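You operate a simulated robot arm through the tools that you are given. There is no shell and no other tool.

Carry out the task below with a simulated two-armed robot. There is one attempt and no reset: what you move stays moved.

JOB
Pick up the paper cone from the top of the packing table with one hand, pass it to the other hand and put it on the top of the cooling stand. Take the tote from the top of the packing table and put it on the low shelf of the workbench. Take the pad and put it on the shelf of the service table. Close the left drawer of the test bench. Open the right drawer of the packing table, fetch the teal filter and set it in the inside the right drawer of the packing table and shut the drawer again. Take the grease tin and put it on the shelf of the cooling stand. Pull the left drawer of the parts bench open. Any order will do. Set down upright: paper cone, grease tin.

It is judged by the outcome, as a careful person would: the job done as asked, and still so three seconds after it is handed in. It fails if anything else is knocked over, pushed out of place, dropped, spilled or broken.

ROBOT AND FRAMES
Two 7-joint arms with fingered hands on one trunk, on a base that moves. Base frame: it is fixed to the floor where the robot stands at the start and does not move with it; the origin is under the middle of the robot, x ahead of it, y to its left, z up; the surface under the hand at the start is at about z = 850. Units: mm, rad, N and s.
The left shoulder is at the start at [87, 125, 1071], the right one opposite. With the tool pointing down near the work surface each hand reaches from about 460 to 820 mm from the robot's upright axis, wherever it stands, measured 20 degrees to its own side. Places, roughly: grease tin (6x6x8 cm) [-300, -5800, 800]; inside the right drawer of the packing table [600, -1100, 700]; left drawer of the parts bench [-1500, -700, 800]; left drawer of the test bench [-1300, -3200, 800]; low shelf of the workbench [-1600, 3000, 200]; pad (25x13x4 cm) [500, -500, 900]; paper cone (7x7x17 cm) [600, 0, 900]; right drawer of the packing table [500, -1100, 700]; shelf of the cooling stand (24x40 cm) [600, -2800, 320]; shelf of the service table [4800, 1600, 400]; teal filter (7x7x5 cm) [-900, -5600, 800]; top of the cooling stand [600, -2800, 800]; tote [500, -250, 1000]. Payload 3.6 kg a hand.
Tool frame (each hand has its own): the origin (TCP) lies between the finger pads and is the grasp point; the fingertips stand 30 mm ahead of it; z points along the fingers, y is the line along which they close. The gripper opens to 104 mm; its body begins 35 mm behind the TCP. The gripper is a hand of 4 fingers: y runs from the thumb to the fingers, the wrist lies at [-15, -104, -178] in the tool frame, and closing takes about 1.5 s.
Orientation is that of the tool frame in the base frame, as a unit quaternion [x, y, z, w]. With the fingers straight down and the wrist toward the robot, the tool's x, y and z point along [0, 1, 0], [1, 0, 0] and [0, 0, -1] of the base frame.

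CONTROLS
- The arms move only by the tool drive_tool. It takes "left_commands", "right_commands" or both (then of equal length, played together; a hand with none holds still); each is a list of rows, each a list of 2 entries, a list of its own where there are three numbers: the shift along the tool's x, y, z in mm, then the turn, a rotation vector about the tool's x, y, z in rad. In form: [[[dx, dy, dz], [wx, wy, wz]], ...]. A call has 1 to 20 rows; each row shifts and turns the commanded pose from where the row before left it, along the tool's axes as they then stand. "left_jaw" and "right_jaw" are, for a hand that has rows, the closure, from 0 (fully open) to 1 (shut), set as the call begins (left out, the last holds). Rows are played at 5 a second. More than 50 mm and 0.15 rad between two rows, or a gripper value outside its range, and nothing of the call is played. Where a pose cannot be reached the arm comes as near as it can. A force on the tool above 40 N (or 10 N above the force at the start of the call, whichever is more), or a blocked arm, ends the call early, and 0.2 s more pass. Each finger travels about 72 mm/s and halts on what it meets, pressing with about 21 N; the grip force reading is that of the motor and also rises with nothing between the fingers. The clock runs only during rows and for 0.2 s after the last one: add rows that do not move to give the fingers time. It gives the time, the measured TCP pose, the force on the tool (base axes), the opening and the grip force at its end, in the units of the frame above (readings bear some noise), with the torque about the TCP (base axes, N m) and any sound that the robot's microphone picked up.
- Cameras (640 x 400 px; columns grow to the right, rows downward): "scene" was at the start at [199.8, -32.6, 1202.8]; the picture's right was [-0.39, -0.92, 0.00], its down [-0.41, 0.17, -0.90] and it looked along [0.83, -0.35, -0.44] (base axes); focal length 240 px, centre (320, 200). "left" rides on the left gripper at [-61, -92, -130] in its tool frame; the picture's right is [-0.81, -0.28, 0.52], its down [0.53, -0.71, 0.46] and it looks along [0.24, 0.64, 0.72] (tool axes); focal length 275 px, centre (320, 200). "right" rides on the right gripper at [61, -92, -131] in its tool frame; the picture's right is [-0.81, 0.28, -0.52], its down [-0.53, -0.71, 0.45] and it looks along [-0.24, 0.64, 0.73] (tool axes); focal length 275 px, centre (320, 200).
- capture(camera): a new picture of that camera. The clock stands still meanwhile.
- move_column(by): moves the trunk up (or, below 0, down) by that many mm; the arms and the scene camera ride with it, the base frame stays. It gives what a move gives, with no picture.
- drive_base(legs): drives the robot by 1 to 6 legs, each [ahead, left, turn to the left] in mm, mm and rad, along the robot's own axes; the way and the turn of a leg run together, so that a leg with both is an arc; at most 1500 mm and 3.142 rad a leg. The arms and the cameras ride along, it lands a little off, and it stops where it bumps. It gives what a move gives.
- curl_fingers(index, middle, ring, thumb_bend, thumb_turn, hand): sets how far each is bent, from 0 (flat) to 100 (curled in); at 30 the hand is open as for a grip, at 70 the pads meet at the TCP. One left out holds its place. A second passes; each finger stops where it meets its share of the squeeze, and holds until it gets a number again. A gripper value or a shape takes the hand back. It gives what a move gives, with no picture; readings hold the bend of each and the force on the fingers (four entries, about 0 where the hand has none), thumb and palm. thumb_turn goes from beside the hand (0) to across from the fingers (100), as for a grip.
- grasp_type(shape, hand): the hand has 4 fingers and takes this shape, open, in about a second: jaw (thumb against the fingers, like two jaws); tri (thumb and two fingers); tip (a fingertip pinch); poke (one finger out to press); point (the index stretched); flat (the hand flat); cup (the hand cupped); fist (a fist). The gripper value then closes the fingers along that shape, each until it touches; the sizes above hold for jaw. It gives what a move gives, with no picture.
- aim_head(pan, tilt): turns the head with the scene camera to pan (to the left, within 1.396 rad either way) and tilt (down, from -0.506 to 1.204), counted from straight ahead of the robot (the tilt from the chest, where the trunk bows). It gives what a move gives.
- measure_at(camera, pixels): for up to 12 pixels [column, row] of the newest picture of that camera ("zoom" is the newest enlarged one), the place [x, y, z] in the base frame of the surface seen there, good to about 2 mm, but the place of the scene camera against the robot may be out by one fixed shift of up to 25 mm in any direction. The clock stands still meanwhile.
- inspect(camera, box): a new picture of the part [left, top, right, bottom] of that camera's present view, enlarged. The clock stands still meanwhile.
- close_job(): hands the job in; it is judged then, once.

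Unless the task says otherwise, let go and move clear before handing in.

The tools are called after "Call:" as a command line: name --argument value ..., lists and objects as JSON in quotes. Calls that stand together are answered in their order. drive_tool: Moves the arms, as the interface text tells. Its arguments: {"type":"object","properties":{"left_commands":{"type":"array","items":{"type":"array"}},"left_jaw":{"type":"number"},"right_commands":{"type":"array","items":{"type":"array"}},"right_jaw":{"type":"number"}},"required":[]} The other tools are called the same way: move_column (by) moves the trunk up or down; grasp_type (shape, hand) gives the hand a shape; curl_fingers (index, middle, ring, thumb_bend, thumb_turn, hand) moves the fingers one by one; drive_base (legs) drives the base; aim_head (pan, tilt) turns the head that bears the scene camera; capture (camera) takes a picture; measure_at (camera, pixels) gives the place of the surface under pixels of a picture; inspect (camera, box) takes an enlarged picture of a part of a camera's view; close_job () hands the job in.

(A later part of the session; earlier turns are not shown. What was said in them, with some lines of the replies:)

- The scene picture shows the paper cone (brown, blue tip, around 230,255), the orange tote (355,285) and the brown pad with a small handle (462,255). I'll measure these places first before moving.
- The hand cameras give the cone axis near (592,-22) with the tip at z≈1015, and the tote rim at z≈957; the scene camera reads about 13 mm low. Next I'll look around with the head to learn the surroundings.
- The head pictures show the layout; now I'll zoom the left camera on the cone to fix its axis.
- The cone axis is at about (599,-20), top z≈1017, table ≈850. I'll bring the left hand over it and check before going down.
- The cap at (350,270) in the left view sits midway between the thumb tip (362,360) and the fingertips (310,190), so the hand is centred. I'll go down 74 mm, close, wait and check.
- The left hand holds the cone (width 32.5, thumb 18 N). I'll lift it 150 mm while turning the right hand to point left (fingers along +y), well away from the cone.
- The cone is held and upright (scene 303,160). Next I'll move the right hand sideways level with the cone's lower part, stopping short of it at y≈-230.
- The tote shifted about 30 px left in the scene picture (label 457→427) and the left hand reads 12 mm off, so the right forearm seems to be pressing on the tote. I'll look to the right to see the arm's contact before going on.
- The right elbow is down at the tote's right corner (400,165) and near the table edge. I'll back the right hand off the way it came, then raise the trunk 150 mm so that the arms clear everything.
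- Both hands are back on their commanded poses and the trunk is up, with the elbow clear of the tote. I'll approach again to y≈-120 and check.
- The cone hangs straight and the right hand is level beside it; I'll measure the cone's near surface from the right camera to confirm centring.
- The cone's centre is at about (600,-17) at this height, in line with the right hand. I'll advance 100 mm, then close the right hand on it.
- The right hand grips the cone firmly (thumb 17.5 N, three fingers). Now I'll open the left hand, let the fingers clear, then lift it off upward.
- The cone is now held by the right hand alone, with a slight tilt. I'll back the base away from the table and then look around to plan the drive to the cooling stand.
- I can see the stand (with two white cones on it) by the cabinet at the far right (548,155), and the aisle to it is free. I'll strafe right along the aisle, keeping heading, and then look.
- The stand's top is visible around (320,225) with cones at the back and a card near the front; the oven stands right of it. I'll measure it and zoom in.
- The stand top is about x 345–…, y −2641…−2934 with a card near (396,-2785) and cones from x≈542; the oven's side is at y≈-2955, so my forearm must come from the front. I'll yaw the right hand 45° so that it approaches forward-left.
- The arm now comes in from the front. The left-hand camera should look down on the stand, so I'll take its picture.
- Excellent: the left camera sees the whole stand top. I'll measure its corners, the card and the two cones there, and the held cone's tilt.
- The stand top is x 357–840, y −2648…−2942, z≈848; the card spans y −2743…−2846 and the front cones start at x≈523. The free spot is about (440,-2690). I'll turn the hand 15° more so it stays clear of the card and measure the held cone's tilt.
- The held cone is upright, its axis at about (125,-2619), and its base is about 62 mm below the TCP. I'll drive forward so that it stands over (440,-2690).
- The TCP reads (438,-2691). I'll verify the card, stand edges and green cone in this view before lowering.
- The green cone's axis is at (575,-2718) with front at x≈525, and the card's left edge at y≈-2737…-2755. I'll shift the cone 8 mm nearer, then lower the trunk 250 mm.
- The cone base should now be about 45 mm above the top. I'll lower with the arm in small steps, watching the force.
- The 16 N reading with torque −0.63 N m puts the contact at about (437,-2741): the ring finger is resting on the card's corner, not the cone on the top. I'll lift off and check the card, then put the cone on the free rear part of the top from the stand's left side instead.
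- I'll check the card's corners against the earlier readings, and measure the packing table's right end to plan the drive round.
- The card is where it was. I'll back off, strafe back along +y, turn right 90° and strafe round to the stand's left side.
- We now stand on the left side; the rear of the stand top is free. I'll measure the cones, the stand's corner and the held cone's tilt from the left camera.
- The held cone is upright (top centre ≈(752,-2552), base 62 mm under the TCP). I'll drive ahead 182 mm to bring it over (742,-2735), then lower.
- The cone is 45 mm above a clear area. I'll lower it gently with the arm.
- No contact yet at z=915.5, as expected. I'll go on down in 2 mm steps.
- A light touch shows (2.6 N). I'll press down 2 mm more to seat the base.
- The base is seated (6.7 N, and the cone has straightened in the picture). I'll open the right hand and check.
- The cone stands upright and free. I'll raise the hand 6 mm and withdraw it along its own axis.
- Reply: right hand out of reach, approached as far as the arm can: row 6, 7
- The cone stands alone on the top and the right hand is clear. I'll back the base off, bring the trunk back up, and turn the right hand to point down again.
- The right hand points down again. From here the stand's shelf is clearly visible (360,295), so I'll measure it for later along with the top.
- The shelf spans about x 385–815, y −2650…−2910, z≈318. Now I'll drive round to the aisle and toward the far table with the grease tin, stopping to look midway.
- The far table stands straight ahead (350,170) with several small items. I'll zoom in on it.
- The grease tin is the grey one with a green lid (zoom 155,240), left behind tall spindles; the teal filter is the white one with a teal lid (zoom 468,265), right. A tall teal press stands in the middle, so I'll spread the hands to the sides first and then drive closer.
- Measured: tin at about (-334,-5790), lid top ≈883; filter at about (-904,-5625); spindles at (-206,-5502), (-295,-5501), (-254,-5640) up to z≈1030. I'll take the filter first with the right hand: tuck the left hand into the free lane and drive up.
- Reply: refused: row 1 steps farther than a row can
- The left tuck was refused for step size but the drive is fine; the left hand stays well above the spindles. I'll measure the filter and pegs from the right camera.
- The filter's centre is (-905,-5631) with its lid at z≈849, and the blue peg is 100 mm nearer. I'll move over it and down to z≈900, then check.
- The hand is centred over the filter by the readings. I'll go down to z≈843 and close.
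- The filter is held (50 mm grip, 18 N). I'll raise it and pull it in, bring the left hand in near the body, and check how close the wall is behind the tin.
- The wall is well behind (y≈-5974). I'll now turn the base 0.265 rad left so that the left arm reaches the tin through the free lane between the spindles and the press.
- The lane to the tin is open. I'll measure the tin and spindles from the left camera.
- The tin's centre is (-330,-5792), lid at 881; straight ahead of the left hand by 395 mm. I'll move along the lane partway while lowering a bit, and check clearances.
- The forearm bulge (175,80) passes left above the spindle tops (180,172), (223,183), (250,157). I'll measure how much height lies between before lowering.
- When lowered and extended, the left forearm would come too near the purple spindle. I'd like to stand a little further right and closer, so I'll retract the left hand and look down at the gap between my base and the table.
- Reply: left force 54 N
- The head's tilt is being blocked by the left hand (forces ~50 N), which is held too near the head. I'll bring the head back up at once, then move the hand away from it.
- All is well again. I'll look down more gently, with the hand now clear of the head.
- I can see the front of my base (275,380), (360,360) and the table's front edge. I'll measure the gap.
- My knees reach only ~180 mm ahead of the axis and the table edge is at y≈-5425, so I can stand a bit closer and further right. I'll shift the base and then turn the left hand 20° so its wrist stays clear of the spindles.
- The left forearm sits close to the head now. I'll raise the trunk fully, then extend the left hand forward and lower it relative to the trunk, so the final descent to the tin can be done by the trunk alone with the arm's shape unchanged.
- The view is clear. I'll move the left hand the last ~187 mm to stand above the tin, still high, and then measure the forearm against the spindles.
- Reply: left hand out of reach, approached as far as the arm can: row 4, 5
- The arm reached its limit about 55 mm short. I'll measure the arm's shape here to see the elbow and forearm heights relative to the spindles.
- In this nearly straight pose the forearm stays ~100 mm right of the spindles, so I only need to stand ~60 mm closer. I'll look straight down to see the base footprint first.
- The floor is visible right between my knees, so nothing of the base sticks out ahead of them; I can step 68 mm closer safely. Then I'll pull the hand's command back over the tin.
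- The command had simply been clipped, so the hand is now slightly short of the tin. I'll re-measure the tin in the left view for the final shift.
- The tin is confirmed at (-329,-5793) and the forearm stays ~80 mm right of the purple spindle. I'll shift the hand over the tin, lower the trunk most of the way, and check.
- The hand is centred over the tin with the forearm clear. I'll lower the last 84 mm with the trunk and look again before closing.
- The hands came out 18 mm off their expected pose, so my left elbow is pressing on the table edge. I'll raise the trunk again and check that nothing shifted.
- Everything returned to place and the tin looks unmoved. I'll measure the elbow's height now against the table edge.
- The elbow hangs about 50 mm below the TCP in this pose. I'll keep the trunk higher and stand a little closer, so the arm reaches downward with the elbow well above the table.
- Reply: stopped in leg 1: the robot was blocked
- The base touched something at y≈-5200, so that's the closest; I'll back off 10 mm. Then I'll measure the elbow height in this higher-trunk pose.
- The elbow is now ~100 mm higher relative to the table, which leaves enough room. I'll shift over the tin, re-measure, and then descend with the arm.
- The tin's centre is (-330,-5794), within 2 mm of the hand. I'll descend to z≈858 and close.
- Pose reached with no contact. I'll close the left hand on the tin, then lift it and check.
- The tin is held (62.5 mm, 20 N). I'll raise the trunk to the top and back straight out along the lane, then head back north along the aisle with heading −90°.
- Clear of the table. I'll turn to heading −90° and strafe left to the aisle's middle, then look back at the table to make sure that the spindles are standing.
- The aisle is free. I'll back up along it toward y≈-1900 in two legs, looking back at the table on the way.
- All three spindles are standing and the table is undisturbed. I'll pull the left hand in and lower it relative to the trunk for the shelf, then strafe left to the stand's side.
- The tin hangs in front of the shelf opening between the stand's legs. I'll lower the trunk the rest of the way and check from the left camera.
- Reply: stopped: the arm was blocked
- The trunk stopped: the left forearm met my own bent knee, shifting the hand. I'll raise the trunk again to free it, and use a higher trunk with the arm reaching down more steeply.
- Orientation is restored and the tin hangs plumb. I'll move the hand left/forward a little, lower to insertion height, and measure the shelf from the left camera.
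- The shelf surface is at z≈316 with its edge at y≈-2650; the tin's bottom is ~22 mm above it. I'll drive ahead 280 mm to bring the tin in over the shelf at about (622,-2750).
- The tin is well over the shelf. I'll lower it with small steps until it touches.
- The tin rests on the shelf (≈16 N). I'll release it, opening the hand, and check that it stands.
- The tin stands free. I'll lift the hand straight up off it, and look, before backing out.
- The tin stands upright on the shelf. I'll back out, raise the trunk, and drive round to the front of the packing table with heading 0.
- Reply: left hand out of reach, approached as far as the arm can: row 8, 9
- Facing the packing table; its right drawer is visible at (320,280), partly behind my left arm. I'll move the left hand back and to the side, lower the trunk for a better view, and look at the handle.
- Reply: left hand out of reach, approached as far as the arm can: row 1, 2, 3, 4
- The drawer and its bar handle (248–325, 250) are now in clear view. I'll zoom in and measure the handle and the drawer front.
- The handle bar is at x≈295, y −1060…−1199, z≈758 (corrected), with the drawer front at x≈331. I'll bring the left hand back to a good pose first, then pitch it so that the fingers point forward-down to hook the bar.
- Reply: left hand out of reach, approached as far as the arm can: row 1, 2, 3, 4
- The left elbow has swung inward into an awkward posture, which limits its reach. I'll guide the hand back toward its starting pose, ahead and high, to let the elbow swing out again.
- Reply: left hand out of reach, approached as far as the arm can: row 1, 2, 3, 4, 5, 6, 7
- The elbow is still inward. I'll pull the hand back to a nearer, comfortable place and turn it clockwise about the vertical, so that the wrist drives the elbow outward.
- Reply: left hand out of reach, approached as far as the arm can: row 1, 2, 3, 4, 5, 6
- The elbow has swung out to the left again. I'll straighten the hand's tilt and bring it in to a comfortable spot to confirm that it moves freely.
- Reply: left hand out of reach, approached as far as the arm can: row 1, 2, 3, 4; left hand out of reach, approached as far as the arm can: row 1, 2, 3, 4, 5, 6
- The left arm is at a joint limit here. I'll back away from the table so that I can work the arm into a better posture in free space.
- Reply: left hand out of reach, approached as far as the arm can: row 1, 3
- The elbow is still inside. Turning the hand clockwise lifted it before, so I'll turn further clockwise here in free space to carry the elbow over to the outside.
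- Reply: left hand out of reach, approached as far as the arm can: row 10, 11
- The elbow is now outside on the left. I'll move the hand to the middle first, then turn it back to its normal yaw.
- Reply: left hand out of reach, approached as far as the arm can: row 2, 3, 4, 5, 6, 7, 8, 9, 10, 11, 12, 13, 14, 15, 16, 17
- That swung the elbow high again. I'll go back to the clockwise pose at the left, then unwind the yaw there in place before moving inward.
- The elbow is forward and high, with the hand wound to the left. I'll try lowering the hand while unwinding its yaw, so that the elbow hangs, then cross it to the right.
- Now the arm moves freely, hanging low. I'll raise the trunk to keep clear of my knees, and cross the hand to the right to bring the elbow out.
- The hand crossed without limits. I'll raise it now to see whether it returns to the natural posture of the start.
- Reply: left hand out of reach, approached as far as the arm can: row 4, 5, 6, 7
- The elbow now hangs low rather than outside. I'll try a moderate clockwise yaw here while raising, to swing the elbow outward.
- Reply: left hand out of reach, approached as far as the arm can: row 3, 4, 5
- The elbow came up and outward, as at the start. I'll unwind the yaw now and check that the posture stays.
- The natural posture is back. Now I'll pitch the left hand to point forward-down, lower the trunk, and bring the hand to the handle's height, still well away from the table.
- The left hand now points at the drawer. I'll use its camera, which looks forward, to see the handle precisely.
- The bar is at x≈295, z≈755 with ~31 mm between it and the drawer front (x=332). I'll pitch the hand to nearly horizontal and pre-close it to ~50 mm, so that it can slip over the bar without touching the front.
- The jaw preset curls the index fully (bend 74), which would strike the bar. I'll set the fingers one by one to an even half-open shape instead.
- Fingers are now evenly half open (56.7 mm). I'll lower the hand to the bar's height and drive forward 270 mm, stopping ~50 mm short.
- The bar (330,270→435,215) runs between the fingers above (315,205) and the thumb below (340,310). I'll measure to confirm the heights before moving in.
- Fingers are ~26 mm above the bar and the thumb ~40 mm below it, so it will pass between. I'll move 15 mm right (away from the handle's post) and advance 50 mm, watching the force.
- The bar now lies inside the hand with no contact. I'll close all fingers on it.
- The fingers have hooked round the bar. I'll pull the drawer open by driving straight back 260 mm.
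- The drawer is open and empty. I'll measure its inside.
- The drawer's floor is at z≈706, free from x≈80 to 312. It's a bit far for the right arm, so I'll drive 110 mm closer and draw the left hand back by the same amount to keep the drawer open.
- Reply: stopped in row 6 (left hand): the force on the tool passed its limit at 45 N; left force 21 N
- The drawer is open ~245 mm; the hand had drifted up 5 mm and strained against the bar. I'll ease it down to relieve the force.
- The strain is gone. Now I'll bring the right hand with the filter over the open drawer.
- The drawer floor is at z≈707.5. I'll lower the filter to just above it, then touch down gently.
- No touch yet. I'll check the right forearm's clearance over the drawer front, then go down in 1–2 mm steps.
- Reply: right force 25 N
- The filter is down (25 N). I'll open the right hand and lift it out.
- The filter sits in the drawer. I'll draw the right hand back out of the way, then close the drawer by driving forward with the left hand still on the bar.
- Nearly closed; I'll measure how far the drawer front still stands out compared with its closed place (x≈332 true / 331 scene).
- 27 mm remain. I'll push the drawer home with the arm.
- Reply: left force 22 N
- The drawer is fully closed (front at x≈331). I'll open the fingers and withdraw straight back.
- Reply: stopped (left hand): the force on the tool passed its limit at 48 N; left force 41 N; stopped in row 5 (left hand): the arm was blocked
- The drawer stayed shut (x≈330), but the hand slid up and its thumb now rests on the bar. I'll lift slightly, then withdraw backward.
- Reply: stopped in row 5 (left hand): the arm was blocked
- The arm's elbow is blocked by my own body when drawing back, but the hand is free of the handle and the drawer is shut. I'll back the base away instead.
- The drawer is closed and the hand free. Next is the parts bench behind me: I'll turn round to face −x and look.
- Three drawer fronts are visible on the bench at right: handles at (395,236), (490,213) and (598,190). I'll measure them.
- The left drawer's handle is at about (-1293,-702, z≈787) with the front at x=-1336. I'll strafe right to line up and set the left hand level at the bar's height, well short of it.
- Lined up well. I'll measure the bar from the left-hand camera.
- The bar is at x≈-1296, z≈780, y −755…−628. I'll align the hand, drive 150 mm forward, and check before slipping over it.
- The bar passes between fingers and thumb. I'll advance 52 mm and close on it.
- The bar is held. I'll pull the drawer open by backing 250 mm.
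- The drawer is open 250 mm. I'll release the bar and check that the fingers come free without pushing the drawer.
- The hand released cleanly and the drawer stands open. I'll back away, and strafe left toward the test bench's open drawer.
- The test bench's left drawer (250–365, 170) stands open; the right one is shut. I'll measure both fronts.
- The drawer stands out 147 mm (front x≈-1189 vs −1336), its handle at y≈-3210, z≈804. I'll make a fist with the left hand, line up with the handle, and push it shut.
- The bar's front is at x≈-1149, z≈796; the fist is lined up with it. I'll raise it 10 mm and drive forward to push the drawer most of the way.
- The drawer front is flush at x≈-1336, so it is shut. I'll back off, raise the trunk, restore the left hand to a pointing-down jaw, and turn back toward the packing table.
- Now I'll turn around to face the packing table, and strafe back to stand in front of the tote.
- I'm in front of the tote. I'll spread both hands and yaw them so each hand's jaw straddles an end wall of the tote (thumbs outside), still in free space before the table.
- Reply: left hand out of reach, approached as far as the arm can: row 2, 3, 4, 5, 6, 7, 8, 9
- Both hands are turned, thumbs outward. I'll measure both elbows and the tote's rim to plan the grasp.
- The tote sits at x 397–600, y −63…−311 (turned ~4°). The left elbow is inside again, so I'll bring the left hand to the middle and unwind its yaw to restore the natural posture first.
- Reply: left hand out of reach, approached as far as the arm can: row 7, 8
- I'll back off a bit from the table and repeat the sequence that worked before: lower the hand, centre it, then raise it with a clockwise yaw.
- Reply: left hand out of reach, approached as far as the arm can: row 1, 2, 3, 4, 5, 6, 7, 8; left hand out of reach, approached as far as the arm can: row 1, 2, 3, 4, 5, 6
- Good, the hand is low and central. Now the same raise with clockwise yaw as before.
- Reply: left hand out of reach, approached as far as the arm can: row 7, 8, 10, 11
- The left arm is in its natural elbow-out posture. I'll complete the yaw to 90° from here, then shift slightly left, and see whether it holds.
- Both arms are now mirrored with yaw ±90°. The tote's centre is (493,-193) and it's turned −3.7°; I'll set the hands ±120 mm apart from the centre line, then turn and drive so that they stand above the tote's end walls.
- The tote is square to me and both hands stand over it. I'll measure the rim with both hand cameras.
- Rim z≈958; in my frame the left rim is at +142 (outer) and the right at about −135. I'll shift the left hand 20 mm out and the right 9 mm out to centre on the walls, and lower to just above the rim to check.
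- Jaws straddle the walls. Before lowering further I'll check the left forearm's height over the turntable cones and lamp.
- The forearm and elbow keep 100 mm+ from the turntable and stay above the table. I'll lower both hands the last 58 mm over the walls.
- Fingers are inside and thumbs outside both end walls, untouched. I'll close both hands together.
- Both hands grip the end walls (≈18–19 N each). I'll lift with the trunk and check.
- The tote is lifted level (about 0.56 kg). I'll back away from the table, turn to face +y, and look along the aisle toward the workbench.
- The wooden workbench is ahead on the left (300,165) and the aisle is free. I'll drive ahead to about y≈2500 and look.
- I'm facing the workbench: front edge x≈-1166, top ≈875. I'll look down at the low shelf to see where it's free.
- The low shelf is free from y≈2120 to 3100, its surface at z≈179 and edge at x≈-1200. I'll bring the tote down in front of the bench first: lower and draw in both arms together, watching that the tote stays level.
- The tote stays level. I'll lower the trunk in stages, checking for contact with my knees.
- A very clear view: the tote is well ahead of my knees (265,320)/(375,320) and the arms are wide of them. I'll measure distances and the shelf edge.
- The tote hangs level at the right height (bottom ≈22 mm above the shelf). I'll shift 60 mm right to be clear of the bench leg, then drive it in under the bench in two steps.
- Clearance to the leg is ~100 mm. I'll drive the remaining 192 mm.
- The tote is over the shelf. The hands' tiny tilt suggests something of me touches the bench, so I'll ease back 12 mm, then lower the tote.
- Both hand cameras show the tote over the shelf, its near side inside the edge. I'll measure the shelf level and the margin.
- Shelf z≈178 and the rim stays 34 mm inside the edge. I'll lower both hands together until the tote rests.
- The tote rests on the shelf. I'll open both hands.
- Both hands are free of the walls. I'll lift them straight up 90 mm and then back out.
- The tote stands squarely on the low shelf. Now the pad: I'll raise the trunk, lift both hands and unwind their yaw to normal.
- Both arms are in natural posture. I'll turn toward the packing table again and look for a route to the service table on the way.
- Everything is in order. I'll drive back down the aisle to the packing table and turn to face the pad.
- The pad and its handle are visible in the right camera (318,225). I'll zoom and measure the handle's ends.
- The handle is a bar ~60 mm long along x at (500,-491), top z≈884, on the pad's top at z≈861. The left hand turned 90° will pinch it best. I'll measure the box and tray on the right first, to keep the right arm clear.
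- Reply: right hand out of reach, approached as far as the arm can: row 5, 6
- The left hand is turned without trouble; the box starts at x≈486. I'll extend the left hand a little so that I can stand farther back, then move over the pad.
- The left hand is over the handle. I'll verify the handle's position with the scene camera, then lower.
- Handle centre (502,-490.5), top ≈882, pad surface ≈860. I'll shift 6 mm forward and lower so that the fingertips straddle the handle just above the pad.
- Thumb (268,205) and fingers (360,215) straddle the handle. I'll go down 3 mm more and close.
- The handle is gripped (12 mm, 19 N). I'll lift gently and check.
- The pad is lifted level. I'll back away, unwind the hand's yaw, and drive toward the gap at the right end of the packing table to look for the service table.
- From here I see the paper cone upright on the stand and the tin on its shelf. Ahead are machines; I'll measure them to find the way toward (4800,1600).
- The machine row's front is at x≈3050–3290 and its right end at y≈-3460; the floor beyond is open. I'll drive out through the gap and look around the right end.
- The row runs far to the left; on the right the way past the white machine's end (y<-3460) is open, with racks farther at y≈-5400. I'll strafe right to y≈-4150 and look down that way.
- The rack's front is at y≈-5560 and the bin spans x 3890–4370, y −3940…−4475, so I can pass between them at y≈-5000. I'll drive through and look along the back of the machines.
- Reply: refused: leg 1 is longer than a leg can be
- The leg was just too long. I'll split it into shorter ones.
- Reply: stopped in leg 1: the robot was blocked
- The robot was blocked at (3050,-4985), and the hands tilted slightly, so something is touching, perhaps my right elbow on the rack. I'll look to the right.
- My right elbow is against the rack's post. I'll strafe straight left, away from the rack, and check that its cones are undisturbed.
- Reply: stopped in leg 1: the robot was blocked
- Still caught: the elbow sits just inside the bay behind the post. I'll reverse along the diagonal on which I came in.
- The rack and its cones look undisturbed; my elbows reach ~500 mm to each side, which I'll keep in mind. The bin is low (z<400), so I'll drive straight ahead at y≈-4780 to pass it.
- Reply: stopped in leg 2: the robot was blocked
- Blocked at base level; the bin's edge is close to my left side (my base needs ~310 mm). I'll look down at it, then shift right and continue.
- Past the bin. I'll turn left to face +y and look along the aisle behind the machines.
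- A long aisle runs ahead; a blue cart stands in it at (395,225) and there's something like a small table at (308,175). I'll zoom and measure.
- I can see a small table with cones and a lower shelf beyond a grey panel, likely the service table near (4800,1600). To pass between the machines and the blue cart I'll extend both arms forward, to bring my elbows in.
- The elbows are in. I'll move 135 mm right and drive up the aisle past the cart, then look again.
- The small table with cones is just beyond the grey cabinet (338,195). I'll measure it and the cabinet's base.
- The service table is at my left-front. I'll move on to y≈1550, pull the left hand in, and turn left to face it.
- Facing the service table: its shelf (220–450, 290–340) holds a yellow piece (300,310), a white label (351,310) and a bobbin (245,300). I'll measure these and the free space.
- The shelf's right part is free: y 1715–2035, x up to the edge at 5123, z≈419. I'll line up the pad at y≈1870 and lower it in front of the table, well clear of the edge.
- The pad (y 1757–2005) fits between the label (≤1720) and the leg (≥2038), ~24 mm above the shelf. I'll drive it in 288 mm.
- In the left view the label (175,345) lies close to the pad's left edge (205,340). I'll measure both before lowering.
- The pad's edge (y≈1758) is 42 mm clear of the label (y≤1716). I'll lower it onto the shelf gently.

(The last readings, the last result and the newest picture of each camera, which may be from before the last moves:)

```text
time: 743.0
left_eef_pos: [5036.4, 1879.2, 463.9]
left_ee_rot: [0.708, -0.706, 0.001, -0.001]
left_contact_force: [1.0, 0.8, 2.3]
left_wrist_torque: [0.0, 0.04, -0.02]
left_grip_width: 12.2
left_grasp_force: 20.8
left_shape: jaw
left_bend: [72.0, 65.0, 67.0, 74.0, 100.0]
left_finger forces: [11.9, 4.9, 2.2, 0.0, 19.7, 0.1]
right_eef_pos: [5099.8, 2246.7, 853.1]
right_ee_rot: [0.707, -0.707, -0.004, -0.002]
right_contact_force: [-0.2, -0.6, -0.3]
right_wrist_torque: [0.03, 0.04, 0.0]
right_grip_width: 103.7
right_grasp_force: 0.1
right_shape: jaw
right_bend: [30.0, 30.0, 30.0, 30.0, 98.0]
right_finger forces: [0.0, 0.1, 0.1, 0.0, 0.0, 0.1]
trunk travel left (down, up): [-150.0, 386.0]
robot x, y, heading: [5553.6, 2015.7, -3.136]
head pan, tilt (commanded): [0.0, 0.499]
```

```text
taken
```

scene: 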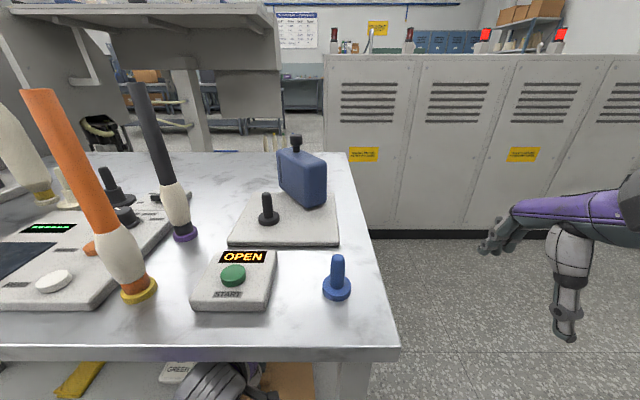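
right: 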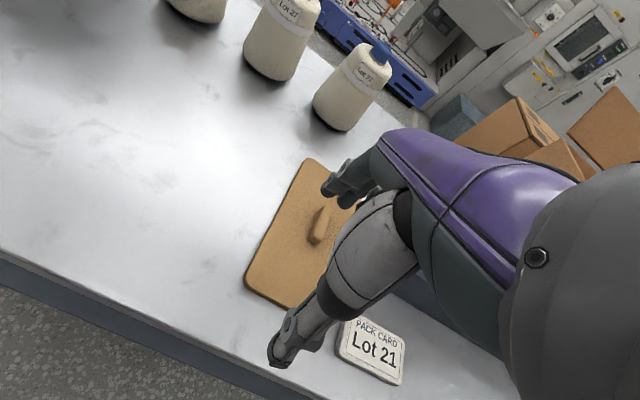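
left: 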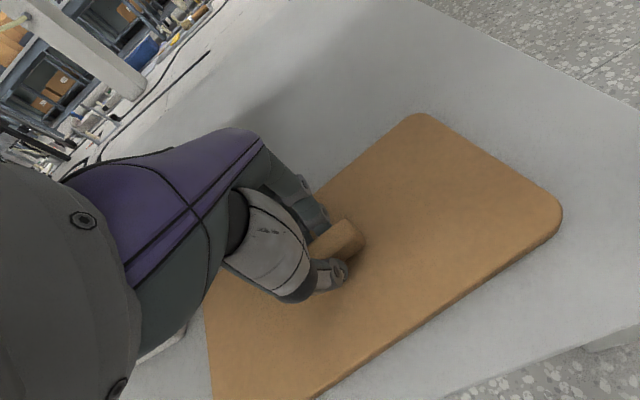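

The pad touches the shelf. I'll press 1 mm more and release.

Call:
drive_tool --left_commands '[[[0, 0, 1], [0, 0, 0]], [[0, 0, 0], [0, 0, 0]]]'

Call:
drive_tool --left_commands '[[[0, 0, 0], [0, 0, 0]], [[0, 0, 0], [0, 0, 0]], [[0, 0, 0], [0, 0, 0]], [[0, 0, 0], [0, 0, 0]], [[0, 0, 0], [0, 0, 0]], [[0, 0, 0], [0, 0, 0]], [[0, 0, 0], [0, 0, 0]]]' --left_jaw 0

Call:
drive_tool --left_commands '[[[0, 0, -10], [0, 0, 0]], [[0, 0, -20], [0, 0, 0]], [[0, 0, -20], [0, 0, 0]], [[0, 0, 0], [0, 0, 0]]]' --left_jaw 0

Call:
capture --camera "left"

```text
time: 743.6
left_eef_pos: [5034.9, 1879.0, 462.8]
left_ee_rot: [0.708, -0.706, 0.0, 0.001]
left_contact_force: [1.7, -0.2, 8.0]
left_wrist_torque: [0.01, 0.01, -0.02]
left_grip_width: 12.4
left_grasp_force: 20.6
left_shape: jaw
left_bend: [72.0, 65.0, 68.0, 74.0, 100.0]
left_finger forces: [12.2, 4.9, 2.5, 0.0, 21.3, 0.0]
right_eef_pos: [5099.7, 2247.5, 853.5]
right_ee_rot: [-0.707, 0.707, 0.004, 0.002]
right_contact_force: [-0.9, 0.2, -0.1]
right_wrist_torque: [-0.02, 0.01, 0.0]
right_grip_width: 103.8
right_grasp_force: 0.0
right_shape: jaw
right_bend: [30.0, 30.0, 30.0, 30.0, 98.0]
right_finger forces: [0.1, 0.1, 0.0, 0.1, 0.0, 0.0]
trunk travel left (down, up): [-150.0, 386.0]
robot x, y, heading: [5554.1, 2013.6, -3.141]
head pan, tilt (commanded): [0.0, 0.499]
```

```text
time: 745.2
left_eef_pos: [5034.9, 1879.4, 462.1]
left_ee_rot: [0.708, -0.706, 0.0, -0.001]
left_contact_force: [2.2, 0.5, 6.4]
left_wrist_torque: [-0.04, 0.26, 0.0]
left_grip_width: 101.8
left_grasp_force: 0.0
left_shape: jaw
left_bend: [30.0, 31.0, 30.0, 30.0, 98.0]
left_finger forces: [0.0, 5.7, 0.1, 0.0, 0.1, 0.1]
right_eef_pos: [5099.6, 2246.4, 854.0]
right_ee_rot: [-0.707, 0.707, 0.004, 0.002]
right_contact_force: [0.0, 0.0, -0.1]
right_wrist_torque: [0.03, 0.0, -0.02]
right_grip_width: 103.9
right_grasp_force: 0.0
right_shape: jaw
right_bend: [30.0, 30.0, 30.0, 30.0, 98.0]
right_finger forces: [0.0, 0.1, 0.1, 0.0, 0.1, 0.0]
trunk travel left (down, up): [-150.0, 386.0]
robot x, y, heading: [5553.5, 2012.5, -3.133]
head pan, tilt (commanded): [0.0, 0.499]
```

```text
time: 746.2
left_eef_pos: [5036.1, 1879.4, 512.4]
left_ee_rot: [0.709, -0.706, 0.001, -0.001]
left_contact_force: [0.0, -0.4, 0.0]
left_wrist_torque: [0.0, -0.03, 0.01]
left_grip_width: 103.6
left_grasp_force: 0.0
left_shape: jaw
left_bend: [30.0, 30.0, 30.0, 30.0, 98.0]
left_finger forces: [0.0, 0.0, 0.0, 0.0, 0.0, 0.1]
right_eef_pos: [5099.9, 2247.8, 853.7]
right_ee_rot: [0.707, -0.707, -0.004, -0.002]
right_contact_force: [0.3, -0.3, -0.1]
right_wrist_torque: [0.01, 0.03, 0.01]
right_grip_width: 103.8
right_grasp_force: 0.1
right_shape: jaw
right_bend: [30.0, 30.0, 30.0, 30.0, 98.0]
right_finger forces: [0.0, 0.1, 0.0, 0.0, 0.1, 0.0]
trunk travel left (down, up): [-150.0, 386.0]
robot x, y, heading: [5554.7, 2013.3, -3.131]
head pan, tilt (commanded): [0.0, 0.499]
```

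```text
taken
```

left: 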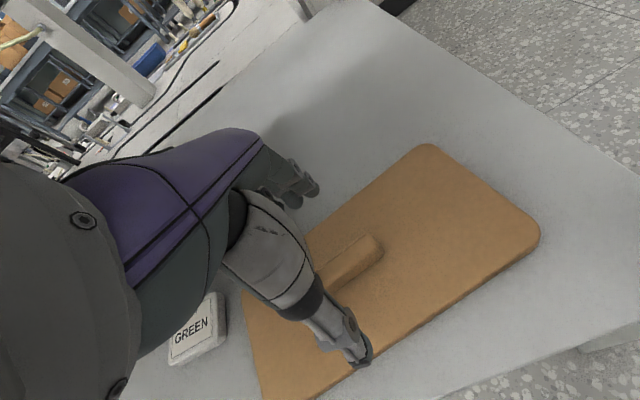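

The pad lies flat on the shelf and the hand is free. I'll back out, and take a last look at it.

Call:
drive_base --legs '[[-350, 0, 0]]'

Call:
aim_head --pan 0.15 --tilt 0.5

Call:
capture --camera "scene"

```text
time: 748.5
left_eef_pos: [5383.2, 1881.4, 511.9]
left_ee_rot: [-0.707, 0.708, -0.001, 0.0]
left_contact_force: [-0.5, -0.2, 0.6]
left_wrist_torque: [0.01, 0.03, 0.03]
left_grip_width: 103.7
left_grasp_force: 0.1
left_shape: jaw
left_bend: [30.0, 30.0, 30.0, 30.0, 98.0]
left_finger forces: [0.0, 0.0, 0.0, 0.0, 0.1, 0.1]
right_eef_pos: [5448.1, 2249.5, 853.7]
right_ee_rot: [-0.706, 0.709, 0.005, 0.001]
right_contact_force: [-0.1, -0.3, 0.2]
right_wrist_torque: [0.0, 0.0, 0.02]
right_grip_width: 104.0
right_grasp_force: 0.2
right_shape: jaw
right_bend: [30.0, 30.0, 30.0, 30.0, 98.0]
right_finger forces: [0.0, 0.0, 0.0, 0.1, 0.0, 0.0]
trunk travel left (down, up): [-150.0, 386.0]
robot x, y, heading: [5904.8, 2011.5, 3.142]
head pan, tilt (commanded): [0.0, 0.499]
```

```text
time: 749.2
left_eef_pos: [5383.1, 1882.6, 513.1]
left_ee_rot: [-0.707, 0.708, -0.002, 0.001]
left_contact_force: [-0.9, 0.7, -0.4]
left_wrist_torque: [0.02, 0.03, -0.01]
left_grip_width: 103.6
left_grasp_force: 0.1
left_shape: jaw
left_bend: [30.0, 30.0, 30.0, 30.0, 98.0]
left_finger forces: [0.0, 0.1, 0.0, 0.0, 0.1, 0.0]
right_eef_pos: [5448.2, 2250.7, 854.1]
right_ee_rot: [-0.705, 0.709, 0.005, 0.001]
right_contact_force: [-0.4, 0.1, -0.5]
right_wrist_torque: [-0.05, 0.03, -0.01]
right_grip_width: 103.6
right_grasp_force: 0.0
right_shape: jaw
right_bend: [30.0, 30.0, 30.0, 30.0, 98.0]
right_finger forces: [0.1, 0.0, 0.1, 0.1, 0.0, 0.0]
trunk travel left (down, up): [-150.0, 386.0]
robot x, y, heading: [5904.7, 2014.4, 3.139]
head pan, tilt (commanded): [0.15, 0.499]
```

```text
taken
```

scene: 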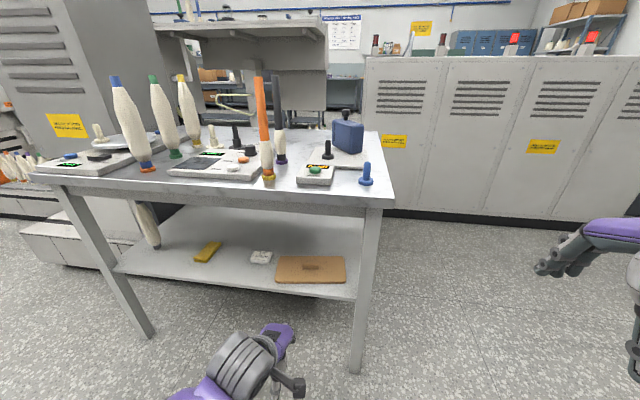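

The pad lies on the service table's shelf with nothing else disturbed. All seven parts are done: the cone and tin were seen standing on the stand, the filter is in the shut drawer, the test-bench drawer is flush, the parts-bench drawer is open, and the tote is on the low shelf. My hands are clear, so I hand in.

Call:
close_job

```text
The job is handed in.
```

The job is handed in, with all seven parts done:

- **Paper cone:** picked up with the left hand, passed to the right and set upright on the top of the cooling stand. I saw it still standing there later, on the way past.
- **Tote:** set down on the free left part of the workbench's low shelf.
- **Pad:** lying flat on the right part of the service table's shelf.
- **Test bench:** the left drawer is shut, and its front now measures flush with the right one.
- **Teal filter:** inside the right drawer of the packing table, and the drawer is shut again.
- **Grease tin:** upright on the shelf of the cooling stand, also seen still standing later.
- **Parts bench:** the left drawer is open about 250 mm.

I touched things other than the work items several times. I checked the first two and the rack afterwards and saw nothing moved or fallen; I did not check for movement after the last two:

- My right ring finger rested on the steam card on the cooling stand. The card's corners measured the same afterwards.
- My left elbow pressed on the edge of the far table while I reached for the tin, and later the base bumped into something there. All the items on it still stood when I left.
- My right elbow caught on a post of the finished-cones rack. The cones looked undisturbed in the pictures.
- My base came up against the metal bin near that rack.
- Something of me lightly touched the workbench while I placed the tote.

The tote itself was also nudged about 30 mm on the packing table before I picked it up.
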